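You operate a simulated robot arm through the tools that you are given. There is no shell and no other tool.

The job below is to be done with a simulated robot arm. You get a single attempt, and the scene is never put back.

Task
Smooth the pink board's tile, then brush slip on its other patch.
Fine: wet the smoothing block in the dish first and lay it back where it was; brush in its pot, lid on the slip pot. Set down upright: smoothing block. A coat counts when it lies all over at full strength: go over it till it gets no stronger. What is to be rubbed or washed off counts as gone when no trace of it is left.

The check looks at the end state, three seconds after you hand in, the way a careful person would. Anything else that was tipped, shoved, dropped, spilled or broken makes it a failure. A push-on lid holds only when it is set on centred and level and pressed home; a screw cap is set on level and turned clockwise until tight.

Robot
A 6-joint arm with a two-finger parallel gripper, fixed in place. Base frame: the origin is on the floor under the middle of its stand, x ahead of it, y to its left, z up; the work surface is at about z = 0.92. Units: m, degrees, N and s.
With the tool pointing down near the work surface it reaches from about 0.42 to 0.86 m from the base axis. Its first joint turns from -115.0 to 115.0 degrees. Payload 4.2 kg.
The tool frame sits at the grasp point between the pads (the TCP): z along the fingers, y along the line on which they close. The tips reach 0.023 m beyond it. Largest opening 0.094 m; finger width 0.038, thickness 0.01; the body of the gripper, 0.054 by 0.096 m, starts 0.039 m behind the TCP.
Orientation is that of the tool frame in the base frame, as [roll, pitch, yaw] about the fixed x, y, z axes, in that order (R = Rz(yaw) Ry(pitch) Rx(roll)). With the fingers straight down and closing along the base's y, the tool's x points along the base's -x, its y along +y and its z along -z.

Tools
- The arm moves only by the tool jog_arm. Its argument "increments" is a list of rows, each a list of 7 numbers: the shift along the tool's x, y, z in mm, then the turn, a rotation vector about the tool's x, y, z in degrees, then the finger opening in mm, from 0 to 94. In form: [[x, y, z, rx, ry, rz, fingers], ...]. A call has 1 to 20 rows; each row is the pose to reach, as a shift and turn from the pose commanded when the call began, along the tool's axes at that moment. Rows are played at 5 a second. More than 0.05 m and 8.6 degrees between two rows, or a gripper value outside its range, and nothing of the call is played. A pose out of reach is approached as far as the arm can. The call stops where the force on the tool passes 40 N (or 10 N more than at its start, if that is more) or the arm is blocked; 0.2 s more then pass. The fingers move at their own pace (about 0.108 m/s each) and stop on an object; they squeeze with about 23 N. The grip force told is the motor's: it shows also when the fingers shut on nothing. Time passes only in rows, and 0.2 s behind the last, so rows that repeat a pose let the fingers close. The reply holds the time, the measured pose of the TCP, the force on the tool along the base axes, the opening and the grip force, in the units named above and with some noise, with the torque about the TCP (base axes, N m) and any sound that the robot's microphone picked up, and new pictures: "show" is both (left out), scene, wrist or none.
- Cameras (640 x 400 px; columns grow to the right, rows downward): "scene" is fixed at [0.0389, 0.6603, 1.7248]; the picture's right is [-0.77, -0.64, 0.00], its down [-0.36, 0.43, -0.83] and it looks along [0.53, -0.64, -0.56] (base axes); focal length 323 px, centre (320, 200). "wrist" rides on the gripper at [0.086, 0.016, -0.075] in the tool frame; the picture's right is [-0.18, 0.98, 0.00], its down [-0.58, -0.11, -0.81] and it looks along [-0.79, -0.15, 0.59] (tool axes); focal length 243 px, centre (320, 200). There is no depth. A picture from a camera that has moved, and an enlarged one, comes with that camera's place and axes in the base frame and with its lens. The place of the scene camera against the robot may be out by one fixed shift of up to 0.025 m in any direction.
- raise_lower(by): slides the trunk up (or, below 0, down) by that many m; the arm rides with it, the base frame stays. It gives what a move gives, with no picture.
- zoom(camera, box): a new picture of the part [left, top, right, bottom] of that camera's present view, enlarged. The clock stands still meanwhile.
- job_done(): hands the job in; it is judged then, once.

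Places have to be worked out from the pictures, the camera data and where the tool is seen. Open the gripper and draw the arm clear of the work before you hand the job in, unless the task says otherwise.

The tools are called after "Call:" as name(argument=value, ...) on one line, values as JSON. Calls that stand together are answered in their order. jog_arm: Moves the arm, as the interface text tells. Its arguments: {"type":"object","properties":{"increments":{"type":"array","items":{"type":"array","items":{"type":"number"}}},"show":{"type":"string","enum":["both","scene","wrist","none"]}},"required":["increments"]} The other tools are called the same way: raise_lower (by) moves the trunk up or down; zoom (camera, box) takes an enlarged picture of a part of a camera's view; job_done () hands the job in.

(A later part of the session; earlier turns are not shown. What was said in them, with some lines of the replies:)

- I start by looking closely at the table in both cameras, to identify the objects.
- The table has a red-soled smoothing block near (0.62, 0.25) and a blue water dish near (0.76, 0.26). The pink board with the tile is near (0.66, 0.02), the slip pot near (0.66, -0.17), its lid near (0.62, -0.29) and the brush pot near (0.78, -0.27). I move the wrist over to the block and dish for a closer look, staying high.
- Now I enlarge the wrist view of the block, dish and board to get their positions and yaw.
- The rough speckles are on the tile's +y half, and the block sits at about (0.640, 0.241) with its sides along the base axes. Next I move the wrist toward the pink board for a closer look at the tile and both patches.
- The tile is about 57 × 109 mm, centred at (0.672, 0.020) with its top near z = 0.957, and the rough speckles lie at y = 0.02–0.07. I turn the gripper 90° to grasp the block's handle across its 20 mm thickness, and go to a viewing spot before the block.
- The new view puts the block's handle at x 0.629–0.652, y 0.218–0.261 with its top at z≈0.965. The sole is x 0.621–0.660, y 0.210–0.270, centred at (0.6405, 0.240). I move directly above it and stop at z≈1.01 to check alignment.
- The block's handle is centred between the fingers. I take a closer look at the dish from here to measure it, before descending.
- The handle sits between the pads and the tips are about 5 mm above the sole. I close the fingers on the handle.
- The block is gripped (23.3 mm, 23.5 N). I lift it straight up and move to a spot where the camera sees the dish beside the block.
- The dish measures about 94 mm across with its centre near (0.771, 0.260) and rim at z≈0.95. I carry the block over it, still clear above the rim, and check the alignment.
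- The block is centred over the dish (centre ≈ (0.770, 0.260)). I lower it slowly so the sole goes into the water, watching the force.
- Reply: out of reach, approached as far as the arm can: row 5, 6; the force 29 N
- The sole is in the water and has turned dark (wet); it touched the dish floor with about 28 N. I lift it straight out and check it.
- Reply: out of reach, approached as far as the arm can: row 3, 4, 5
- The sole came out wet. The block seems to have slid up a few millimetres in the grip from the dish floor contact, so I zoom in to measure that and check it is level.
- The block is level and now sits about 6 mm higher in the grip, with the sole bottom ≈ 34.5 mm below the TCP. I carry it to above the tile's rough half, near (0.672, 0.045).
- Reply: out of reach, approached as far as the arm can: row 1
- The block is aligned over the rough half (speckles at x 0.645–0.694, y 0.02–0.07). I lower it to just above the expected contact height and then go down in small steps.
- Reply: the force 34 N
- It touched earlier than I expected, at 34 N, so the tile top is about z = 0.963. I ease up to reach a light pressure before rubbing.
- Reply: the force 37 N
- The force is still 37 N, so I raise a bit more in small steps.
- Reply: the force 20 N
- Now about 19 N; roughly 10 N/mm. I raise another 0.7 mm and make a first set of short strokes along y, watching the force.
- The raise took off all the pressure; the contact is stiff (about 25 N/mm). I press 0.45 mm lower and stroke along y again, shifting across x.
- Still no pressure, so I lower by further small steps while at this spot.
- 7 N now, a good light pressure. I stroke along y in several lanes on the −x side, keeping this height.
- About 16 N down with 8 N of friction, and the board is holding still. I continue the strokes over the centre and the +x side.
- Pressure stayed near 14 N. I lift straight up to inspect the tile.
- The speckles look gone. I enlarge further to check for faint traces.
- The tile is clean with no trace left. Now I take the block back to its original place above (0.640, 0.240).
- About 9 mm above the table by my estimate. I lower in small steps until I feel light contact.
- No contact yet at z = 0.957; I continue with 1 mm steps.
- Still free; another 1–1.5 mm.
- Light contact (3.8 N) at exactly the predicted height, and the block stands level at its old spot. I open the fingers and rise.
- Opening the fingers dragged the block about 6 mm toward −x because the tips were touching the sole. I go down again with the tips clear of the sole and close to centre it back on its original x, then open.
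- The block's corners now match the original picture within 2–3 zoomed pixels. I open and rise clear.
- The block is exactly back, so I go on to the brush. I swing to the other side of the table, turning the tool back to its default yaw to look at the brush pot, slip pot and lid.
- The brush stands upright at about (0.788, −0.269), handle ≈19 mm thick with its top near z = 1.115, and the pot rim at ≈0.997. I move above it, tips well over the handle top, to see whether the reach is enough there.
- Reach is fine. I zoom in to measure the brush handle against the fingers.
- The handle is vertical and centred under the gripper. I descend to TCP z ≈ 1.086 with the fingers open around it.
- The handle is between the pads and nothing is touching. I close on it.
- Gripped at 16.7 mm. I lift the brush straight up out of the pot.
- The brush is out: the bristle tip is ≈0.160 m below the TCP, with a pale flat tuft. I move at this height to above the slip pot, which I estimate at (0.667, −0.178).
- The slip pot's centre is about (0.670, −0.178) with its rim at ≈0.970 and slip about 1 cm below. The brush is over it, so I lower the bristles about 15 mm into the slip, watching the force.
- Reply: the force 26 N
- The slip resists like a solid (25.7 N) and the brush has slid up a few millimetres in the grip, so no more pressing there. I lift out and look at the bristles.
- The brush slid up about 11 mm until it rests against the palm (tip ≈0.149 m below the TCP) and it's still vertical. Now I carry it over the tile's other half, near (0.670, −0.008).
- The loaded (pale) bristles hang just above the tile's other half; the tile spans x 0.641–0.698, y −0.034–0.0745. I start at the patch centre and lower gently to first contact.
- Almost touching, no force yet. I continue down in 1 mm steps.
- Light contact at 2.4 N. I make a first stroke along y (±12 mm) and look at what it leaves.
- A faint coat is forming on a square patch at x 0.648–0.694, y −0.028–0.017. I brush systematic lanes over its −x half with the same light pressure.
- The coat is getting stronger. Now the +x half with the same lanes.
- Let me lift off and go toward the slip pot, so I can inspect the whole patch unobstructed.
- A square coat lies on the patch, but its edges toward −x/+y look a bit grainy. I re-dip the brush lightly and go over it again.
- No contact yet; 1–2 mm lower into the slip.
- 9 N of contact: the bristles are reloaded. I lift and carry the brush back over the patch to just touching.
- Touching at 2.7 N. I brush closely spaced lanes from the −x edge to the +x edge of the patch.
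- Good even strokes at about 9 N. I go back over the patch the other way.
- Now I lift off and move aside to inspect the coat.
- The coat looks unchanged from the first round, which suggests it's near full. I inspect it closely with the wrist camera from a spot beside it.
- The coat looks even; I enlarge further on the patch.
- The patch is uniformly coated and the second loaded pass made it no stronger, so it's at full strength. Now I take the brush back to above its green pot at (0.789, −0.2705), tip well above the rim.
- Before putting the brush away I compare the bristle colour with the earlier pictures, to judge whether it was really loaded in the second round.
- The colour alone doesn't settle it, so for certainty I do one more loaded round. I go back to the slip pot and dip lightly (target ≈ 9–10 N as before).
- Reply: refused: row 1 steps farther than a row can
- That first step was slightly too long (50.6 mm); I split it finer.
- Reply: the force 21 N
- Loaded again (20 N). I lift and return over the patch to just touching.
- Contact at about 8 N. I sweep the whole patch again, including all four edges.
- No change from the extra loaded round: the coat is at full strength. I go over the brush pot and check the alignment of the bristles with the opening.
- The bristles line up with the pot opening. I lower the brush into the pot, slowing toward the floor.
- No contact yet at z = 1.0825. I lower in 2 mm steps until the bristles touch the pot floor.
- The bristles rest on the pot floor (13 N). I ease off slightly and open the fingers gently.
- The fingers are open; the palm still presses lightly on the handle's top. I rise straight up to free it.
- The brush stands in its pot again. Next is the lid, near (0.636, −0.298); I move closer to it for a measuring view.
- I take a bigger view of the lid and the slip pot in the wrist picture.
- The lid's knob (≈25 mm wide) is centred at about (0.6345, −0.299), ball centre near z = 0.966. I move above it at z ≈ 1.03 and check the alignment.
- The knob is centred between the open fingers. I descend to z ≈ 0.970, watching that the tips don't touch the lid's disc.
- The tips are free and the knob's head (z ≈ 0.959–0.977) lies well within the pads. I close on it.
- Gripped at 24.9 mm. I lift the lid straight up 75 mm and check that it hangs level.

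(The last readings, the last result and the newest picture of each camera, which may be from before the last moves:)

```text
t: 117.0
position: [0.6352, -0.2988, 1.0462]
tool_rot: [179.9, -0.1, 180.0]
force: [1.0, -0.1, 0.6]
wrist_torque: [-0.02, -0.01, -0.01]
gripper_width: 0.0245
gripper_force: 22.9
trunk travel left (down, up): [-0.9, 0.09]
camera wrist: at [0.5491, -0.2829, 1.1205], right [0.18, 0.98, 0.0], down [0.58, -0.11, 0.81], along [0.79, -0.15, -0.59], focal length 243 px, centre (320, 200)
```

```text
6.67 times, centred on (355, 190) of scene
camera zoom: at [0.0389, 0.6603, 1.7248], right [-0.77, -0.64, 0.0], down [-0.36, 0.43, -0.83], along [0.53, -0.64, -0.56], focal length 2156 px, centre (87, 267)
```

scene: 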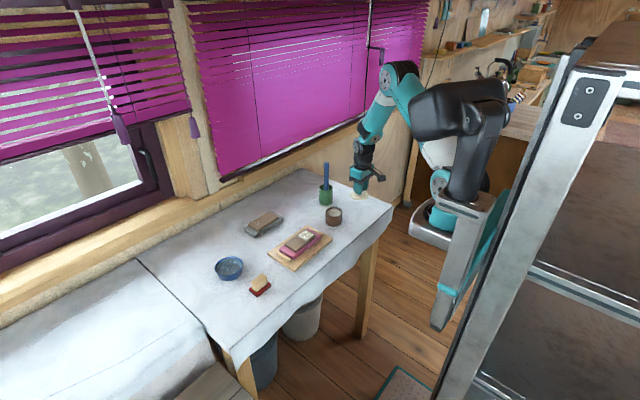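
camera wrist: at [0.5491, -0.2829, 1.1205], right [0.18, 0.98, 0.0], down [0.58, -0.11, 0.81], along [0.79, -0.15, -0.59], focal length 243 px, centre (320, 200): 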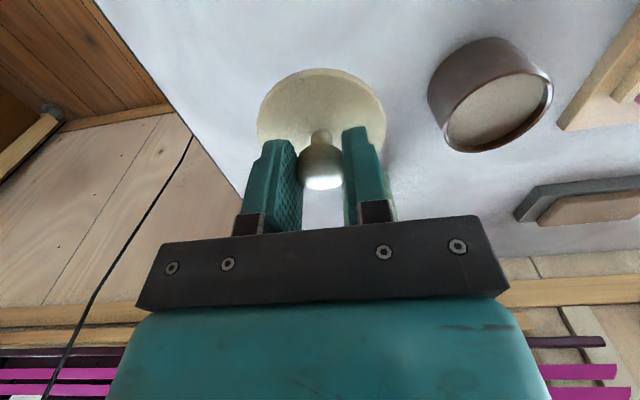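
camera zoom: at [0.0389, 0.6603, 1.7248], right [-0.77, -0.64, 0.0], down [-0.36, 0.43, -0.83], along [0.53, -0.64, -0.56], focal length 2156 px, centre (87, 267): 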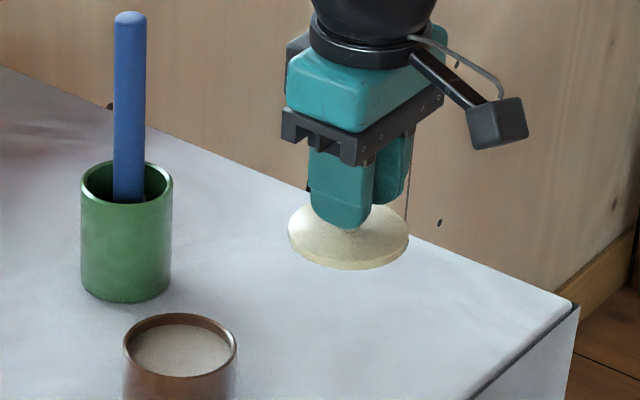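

The lid hangs level (same view as when it stood on the table). I carry it over to above the slip pot, with the lid's underside about 25 mm over the rim.

Call:
jog_arm(increments=[[-9, 30, -3, 0, 0, 0, 10], [-18, 61, -5, 0, 0, 0, 10], [-27, 92, -5, 0, 0, 0, 10], [-35.5, 121, -5, 0, 0, 0, 10], [-35.5, 121, -5, 0, 0, 0, 10]])

Call:
zoom(camera="wrist", box=[220, 0, 420, 200])

Call:
zoom(camera="scene", box=[305, 170, 365, 235])

```text
t: 118.2
position: [0.6718, -0.177, 1.0504]
tool_rot: [-180.0, 0.0, -180.0]
force: [0.3, -0.9, -0.8]
wrist_torque: [0.0, 0.0, -0.01]
gripper_width: 0.0244
gripper_force: 22.9
trunk travel left (down, up): [-0.9, 0.09]
camera wrist: at [0.5858, -0.1613, 1.126], right [0.18, 0.98, 0.0], down [0.58, -0.11, 0.81], along [0.79, -0.15, -0.59], focal length 243 px, centre (320, 200)
```

scene: 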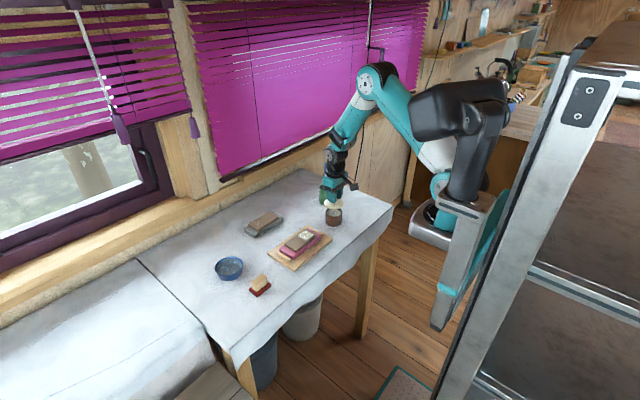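
wrist: 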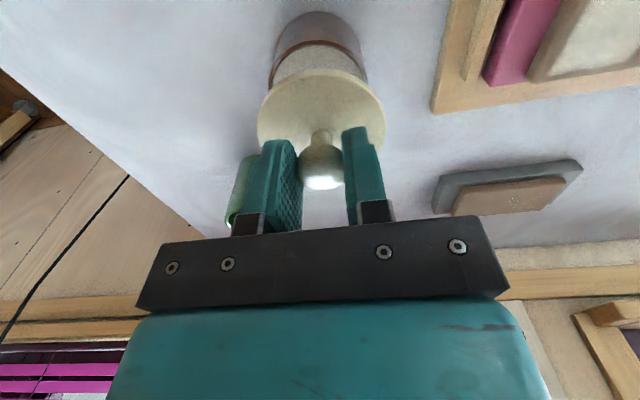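

```text
2.00 times, centred on (320, 100) of wrist
camera zoom: at [0.5858, -0.1613, 1.126], right [0.18, 0.98, 0.0], down [0.58, -0.11, 0.81], along [0.79, -0.15, -0.59], focal length 485 px, centre (320, 400)
```

zoom: 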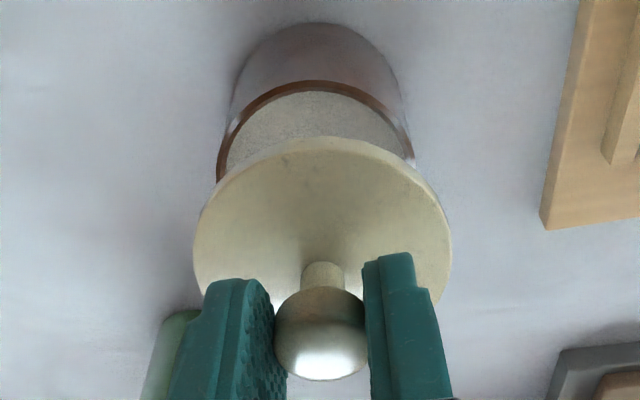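

```text
6.15 times, centred on (335, 202) of scene
camera zoom: at [0.0389, 0.6603, 1.7248], right [-0.77, -0.64, 0.0], down [-0.36, 0.43, -0.83], along [0.53, -0.64, -0.56], focal length 1990 px, centre (228, 185)
```

zoom: 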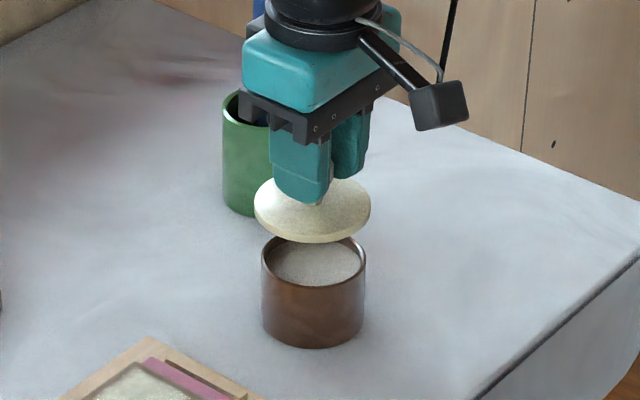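

I zoom in further on the lid's underside edge and the pot rim to judge the shape and alignment.

Call:
zoom(camera="scene", box=[322, 195, 350, 225])

Call:
zoom(camera="wrist", box=[250, 0, 390, 110])

```text
13.33 times, centred on (336, 210) of scene
camera zoom: at [0.0389, 0.6603, 1.7248], right [-0.77, -0.64, 0.0], down [-0.36, 0.43, -0.83], along [0.53, -0.64, -0.56], focal length 4311 px, centre (107, 67)
```

zoom: 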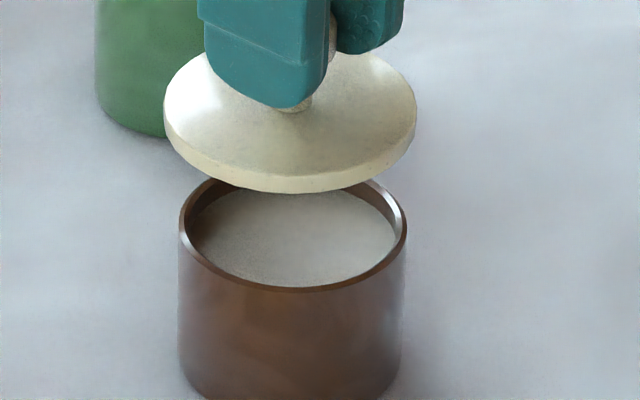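

```text
3.64 times, centred on (320, 55) of wrist
camera zoom: at [0.5858, -0.1613, 1.126], right [0.18, 0.98, 0.0], down [0.58, -0.11, 0.81], along [0.79, -0.15, -0.59], focal length 882 px, centre (320, 727)
```

zoom: 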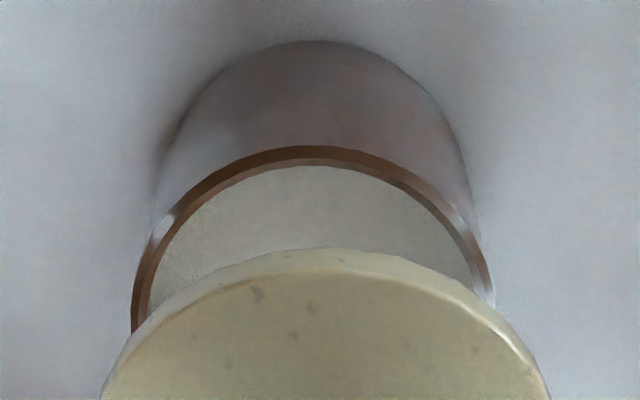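

Combining both cameras, the lid is aligned with the pot along x but about 2.5 mm too far toward +y. I correct that and lower to just above the rim for a check.

Call:
jog_arm(increments=[[0.3, -2.5, 0, 0, 0, 0, 10], [0.3, -2.5, 10, 0, 0, 0, 10], [0.3, -2.5, 20, 0, 0, 0, 10], [0.3, -2.5, 25, 0, 0, 0, 10], [0.3, -2.5, 25, 0, 0, 0, 10]])

Call:
zoom(camera="scene", box=[322, 195, 350, 225])

Call:
zoom(camera="wrist", box=[240, 20, 400, 130])

```text
t: 119.4
position: [0.6702, -0.1798, 1.0265]
tool_rot: [179.9, 0.0, 180.0]
force: [-0.2, 0.4, -0.3]
wrist_torque: [-0.03, -0.01, -0.01]
gripper_width: 0.0244
gripper_force: 23.1
trunk travel left (down, up): [-0.9, 0.09]
camera wrist: at [0.585, -0.1639, 1.1006], right [0.18, 0.98, 0.0], down [0.58, -0.11, 0.81], along [0.79, -0.15, -0.59], focal length 243 px, centre (320, 200)
```

scene: 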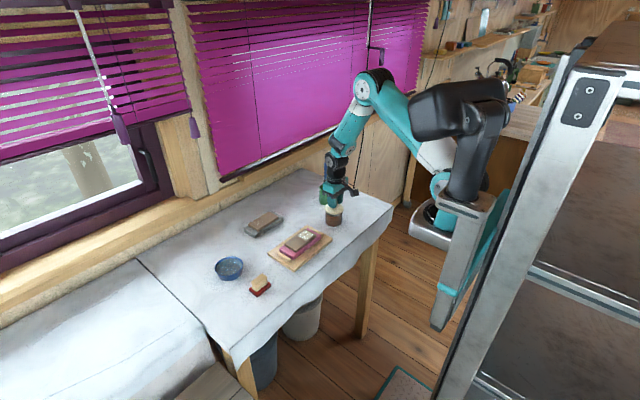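
wrist: 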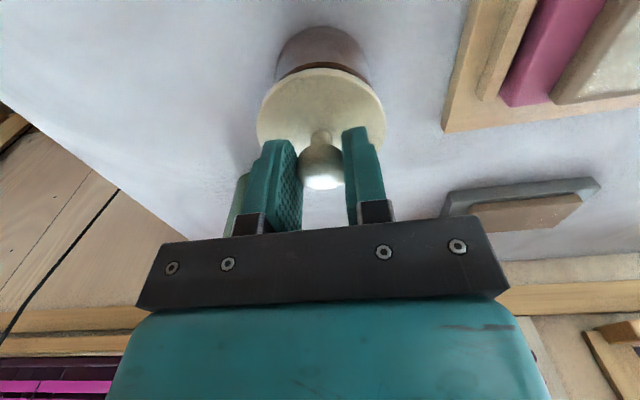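

```text
13.33 times, centred on (336, 210) of scene
camera zoom: at [0.0389, 0.6603, 1.7248], right [-0.77, -0.64, 0.0], down [-0.36, 0.43, -0.83], along [0.53, -0.64, -0.56], focal length 4311 px, centre (107, 67)
```

zoom: 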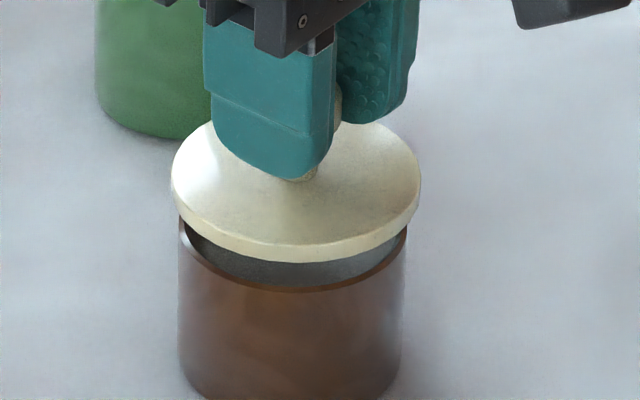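

```text
3.64 times, centred on (320, 75) of wrist
camera zoom: at [0.585, -0.1639, 1.1006], right [0.18, 0.98, 0.0], down [0.58, -0.11, 0.81], along [0.79, -0.15, -0.59], focal length 882 px, centre (320, 654)
```

zoom: 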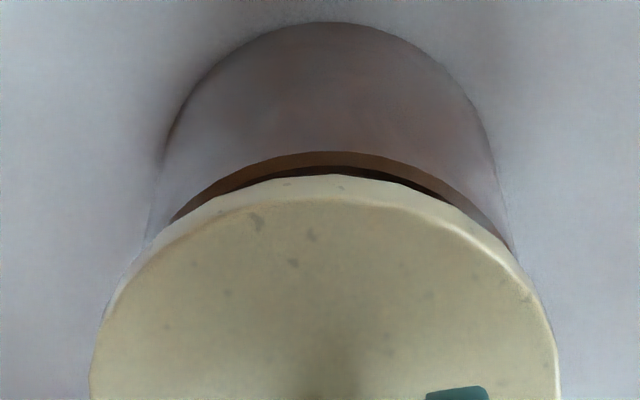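

Both cameras show the lid centred over the pot within about 0.5 mm. I lower it slowly and watch the force as it enters the rim.

Call:
jog_arm(increments=[[-0.3, 0.2, 2, 0, 0, 0, 10], [-0.3, 0.2, 4, 0, 0, 0, 10], [-0.3, 0.2, 6, 0, 0, 0, 10], [-0.3, 0.2, 6, 0, 0, 0, 10]], show="none")

Call:
zoom(camera="scene", box=[322, 195, 350, 225])

```text
t: 120.4
position: [0.6728, -0.1799, 1.0192]
tool_rot: [180.0, 0.1, 180.0]
force: [0.0, -0.2, -0.1]
wrist_torque: [-0.03, 0.01, -0.05]
gripper_width: 0.0246
gripper_force: 23.0
trunk travel left (down, up): [-0.9, 0.09]
```

```text
13.33 times, centred on (336, 210) of scene
camera zoom: at [0.0389, 0.6603, 1.7248], right [-0.77, -0.64, 0.0], down [-0.36, 0.43, -0.83], along [0.53, -0.64, -0.56], focal length 4311 px, centre (107, 67)
```

zoom: 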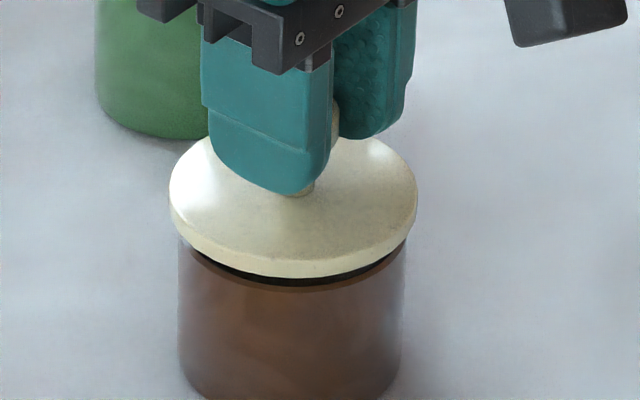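

No resistance yet and the lid is still centred (edges 169/418 against the pot's 179/407). I continue down in small steps.

Call:
jog_arm(increments=[[0, 0, 1.5, 0, 0, 0, 10], [0, 0, 3, 0, 0, 0, 10], [0, 0, 4, 0, 0, 0, 10], [0, 0, 4, 0, 0, 0, 10]], show="none")

Call:
zoom(camera="scene", box=[322, 195, 350, 225])

```text
t: 121.4
position: [0.6717, -0.1794, 1.016]
tool_rot: [179.9, 0.0, 179.9]
force: [-0.5, -0.4, 0.2]
wrist_torque: [-0.01, 0.01, -0.03]
gripper_width: 0.0242
gripper_force: 23.2
trunk travel left (down, up): [-0.9, 0.09]
```

```text
13.33 times, centred on (336, 210) of scene
camera zoom: at [0.0389, 0.6603, 1.7248], right [-0.77, -0.64, 0.0], down [-0.36, 0.43, -0.83], along [0.53, -0.64, -0.56], focal length 4311 px, centre (107, 67)
```

zoom: 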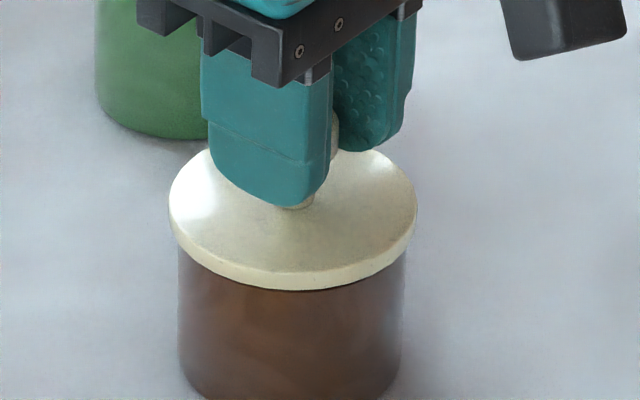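

Still free, so the plug is going in cleanly. I continue in 1 mm steps toward the rim.

Call:
jog_arm(increments=[[0, 0, 1, 0, 0, 0, 10], [0, 0, 2, 0, 0, 0, 10], [0, 0, 3, 0, 0, 0, 10], [0, 0, 3, 0, 0, 0, 10]], show="none")

Call:
zoom(camera="scene", box=[322, 195, 350, 225])

```text
t: 122.4
position: [0.6715, -0.1795, 1.0131]
tool_rot: [-179.9, 0.1, -180.0]
force: [-4.5, 3.2, 16.6]
wrist_torque: [0.03, 0.15, 0.01]
gripper_width: 0.0245
gripper_force: 22.9
trunk travel left (down, up): [-0.9, 0.09]
heard: snap
```

```text
13.33 times, centred on (336, 210) of scene
camera zoom: at [0.0389, 0.6603, 1.7248], right [-0.77, -0.64, 0.0], down [-0.36, 0.43, -0.83], along [0.53, -0.64, -0.56], focal length 4311 px, centre (107, 67)
```

zoom: 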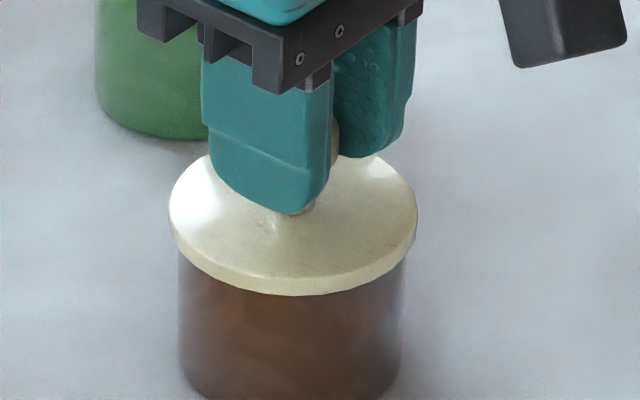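

The lid snapped on ("snap" heard, 16.6 N). I open the fingers gently without pulling, then rise straight up.

Call:
jog_arm(increments=[[0, 0, 0, 0, 0, 0, 28], [0, 0, 0, 0, 0, 0, 36], [0, 0, 0, 0, 0, 0, 50], [0, 0, 0, 0, 0, 0, 60], [0, 0, -15, 0, 0, 0, 60], [0, 0, -40, 0, 0, 0, 60], [0, 0, -80, 0, 0, 0, 60], [0, 0, -80, 0, 0, 0, 60]])

Call:
zoom(camera="scene", box=[315, 185, 360, 230])

Call:
zoom(camera="wrist", box=[240, 0, 400, 120])

```text
t: 124.2
position: [0.674, -0.1804, 1.0932]
tool_rot: [180.0, 0.0, -180.0]
force: [-1.0, 0.5, 0.3]
wrist_torque: [0.01, 0.0, 0.0]
gripper_width: 0.06
gripper_force: 0.1
trunk travel left (down, up): [-0.9, 0.09]
camera wrist: at [0.5863, -0.1644, 1.1681], right [0.18, 0.98, 0.0], down [0.58, -0.11, 0.81], along [0.79, -0.15, -0.59], focal length 243 px, centre (320, 200)
```

scene: 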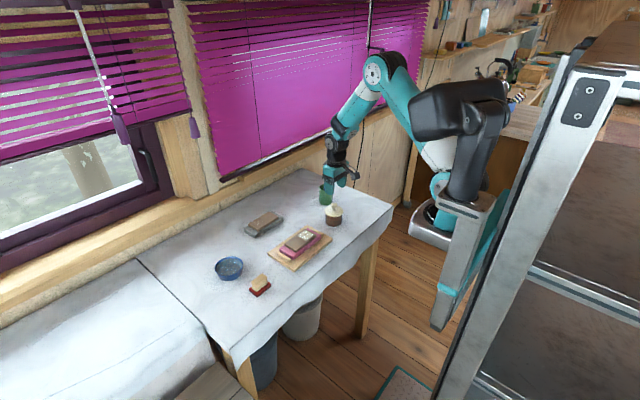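
wrist: 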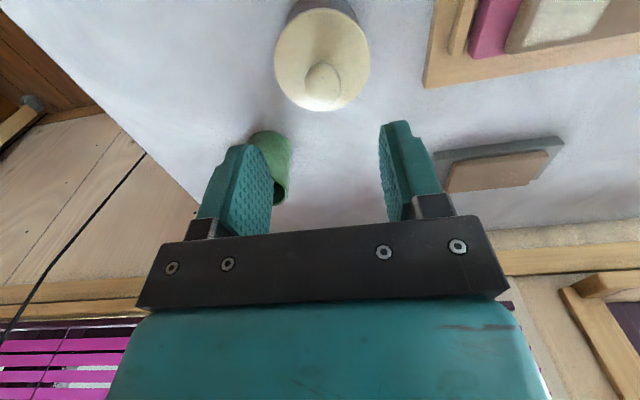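

```text
8.89 times, centred on (338, 208) of scene
camera zoom: at [0.0389, 0.6603, 1.7248], right [-0.77, -0.64, 0.0], down [-0.36, 0.43, -0.83], along [0.53, -0.64, -0.56], focal length 2874 px, centre (164, 133)
```

zoom: 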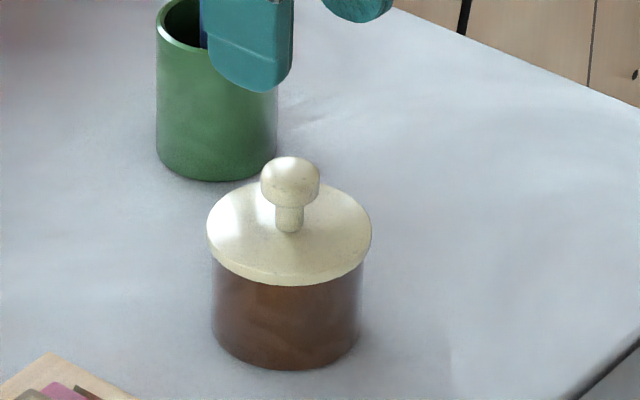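

```text
3.33 times, centred on (320, 60) of wrist
camera zoom: at [0.5863, -0.1644, 1.1681], right [0.18, 0.98, 0.0], down [0.58, -0.11, 0.81], along [0.79, -0.15, -0.59], focal length 809 px, centre (320, 667)
```

zoom: 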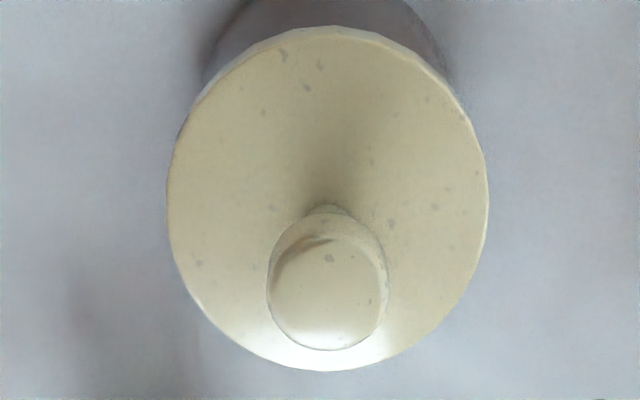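

The lid sits level and centred on the pot. I raise the arm and draw it clear toward its starting pose, then do a final inspection.

Call:
jog_arm(increments=[[0, 0, -40, 0, 0, 0, 80], [0, 0, -80, 0, 0, 0, 94], [0, 0, -120, 0, 0, 0, 94], [25, -8, -160, 0, 0, 0, 94], [50, -18, -195, 0, 0, 0, 94], [75, -28, -230, 0, 0, 0, 94], [100, -38, -265, 0, 0, 0, 94], [114, -44, -290, 0, 0, 0, 94], [114, -44, -290, 0, 0, 0, 94]])

Call:
zoom(camera="scene", box=[200, 150, 400, 310])

Call:
zoom(camera="scene", box=[270, 215, 330, 265])

Call:
zoom(camera="scene", box=[300, 150, 375, 230])

Call:
zoom(camera="scene", box=[205, 240, 295, 305])

```text
t: 126.2
position: [0.5563, -0.2231, 1.3853]
tool_rot: [180.0, 0.1, 180.0]
force: [-0.5, -0.1, -0.8]
wrist_torque: [-0.01, 0.0, -0.03]
gripper_width: 0.0938
gripper_force: 0.2
trunk travel left (down, up): [-0.9, 0.09]
camera wrist: at [0.4715, -0.2076, 1.459], right [0.18, 0.98, 0.0], down [0.58, -0.11, 0.81], along [0.79, -0.15, -0.59], focal length 243 px, centre (320, 200)
```

scene: 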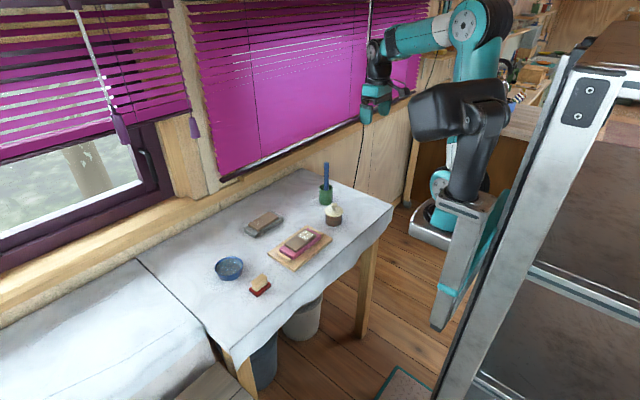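
wrist: 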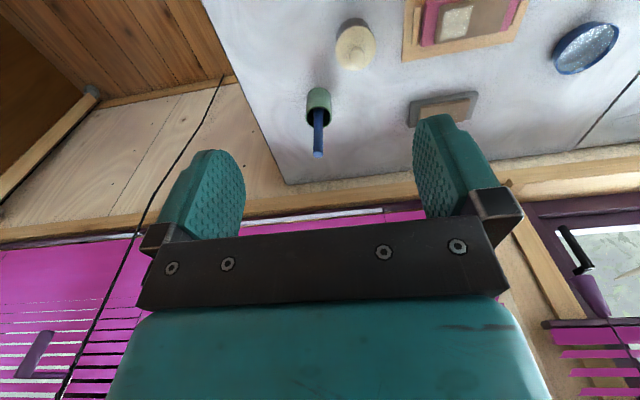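

```text
2.50 times, centred on (300, 230) of scene
camera zoom: at [0.0389, 0.6603, 1.7248], right [-0.77, -0.64, 0.0], down [-0.36, 0.43, -0.83], along [0.53, -0.64, -0.56], focal length 808 px, centre (370, 125)
```

zoom: 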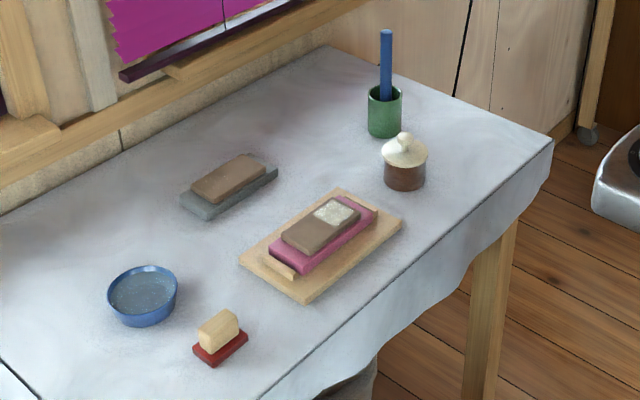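

```text
8.00 times, centred on (300, 240) of scene
camera zoom: at [0.0389, 0.6603, 1.7248], right [-0.77, -0.64, 0.0], down [-0.36, 0.43, -0.83], along [0.53, -0.64, -0.56], focal length 2587 px, centre (480, -120)
```

zoom: 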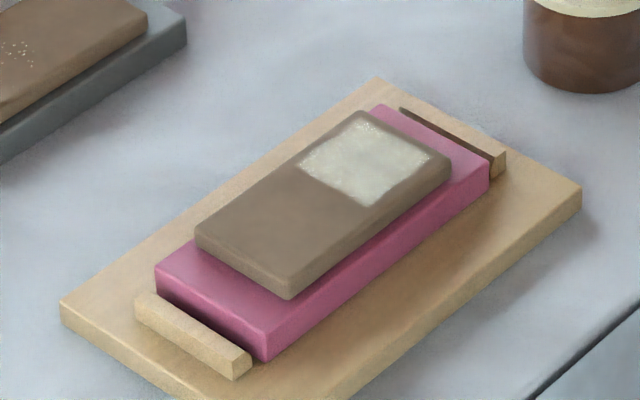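

```text
5.00 times, centred on (338, 190) of scene
camera zoom: at [0.0389, 0.6603, 1.7248], right [-0.77, -0.64, 0.0], down [-0.36, 0.43, -0.83], along [0.53, -0.64, -0.56], focal length 1617 px, centre (232, 250)
```

zoom: 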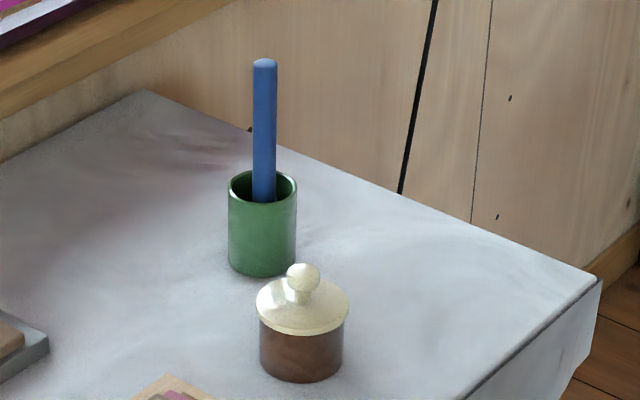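

```text
6.15 times, centred on (250, 272) of scene
camera zoom: at [0.0389, 0.6603, 1.7248], right [-0.77, -0.64, 0.0], down [-0.36, 0.43, -0.83], along [0.53, -0.64, -0.56], focal length 1990 px, centre (751, -246)
```

zoom: 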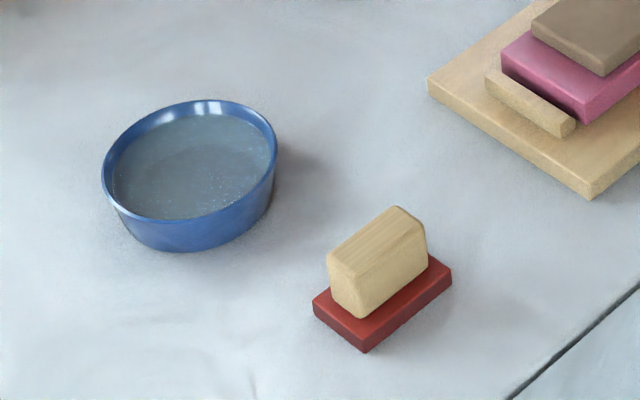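

Everything is in place. The tile is smooth with no speckles, its other patch is evenly coated, and the block stands upright where it was. The brush is in its pot, the lid is snapped on, and the dish and boards haven't been disturbed. The gripper is open and the arm is clear, so I hand the job in.

Call:
job_done()

```text
The job is handed in.
```

I've finished the job and handed it in. In the last pictures, everything looked as you asked:

- **Tile:** I wet the smoothing block in the dish and rubbed the rough patch. No speckles were left, even under strong enlargement.
- **Slip coat:** The other patch is evenly covered. I brushed it in three rounds, dipping the brush each time, and the last two made no visible difference.
- **Smoothing block:** It stands upright where it was. When I first let go it shifted about 6 mm, so I nudged it back to within about a millimetre of its old place.
- **Brush and slip pot:** The brush is standing in its green pot. The lid is level and centred on the slip pot, and it snapped as I pressed it on.
- **Other things on the table:** The water dish moved about 1 mm while I wet the block. Nothing was tipped, dropped or spilled, and the grey board was not touched.

The gripper is open and the arm is back near where it started.
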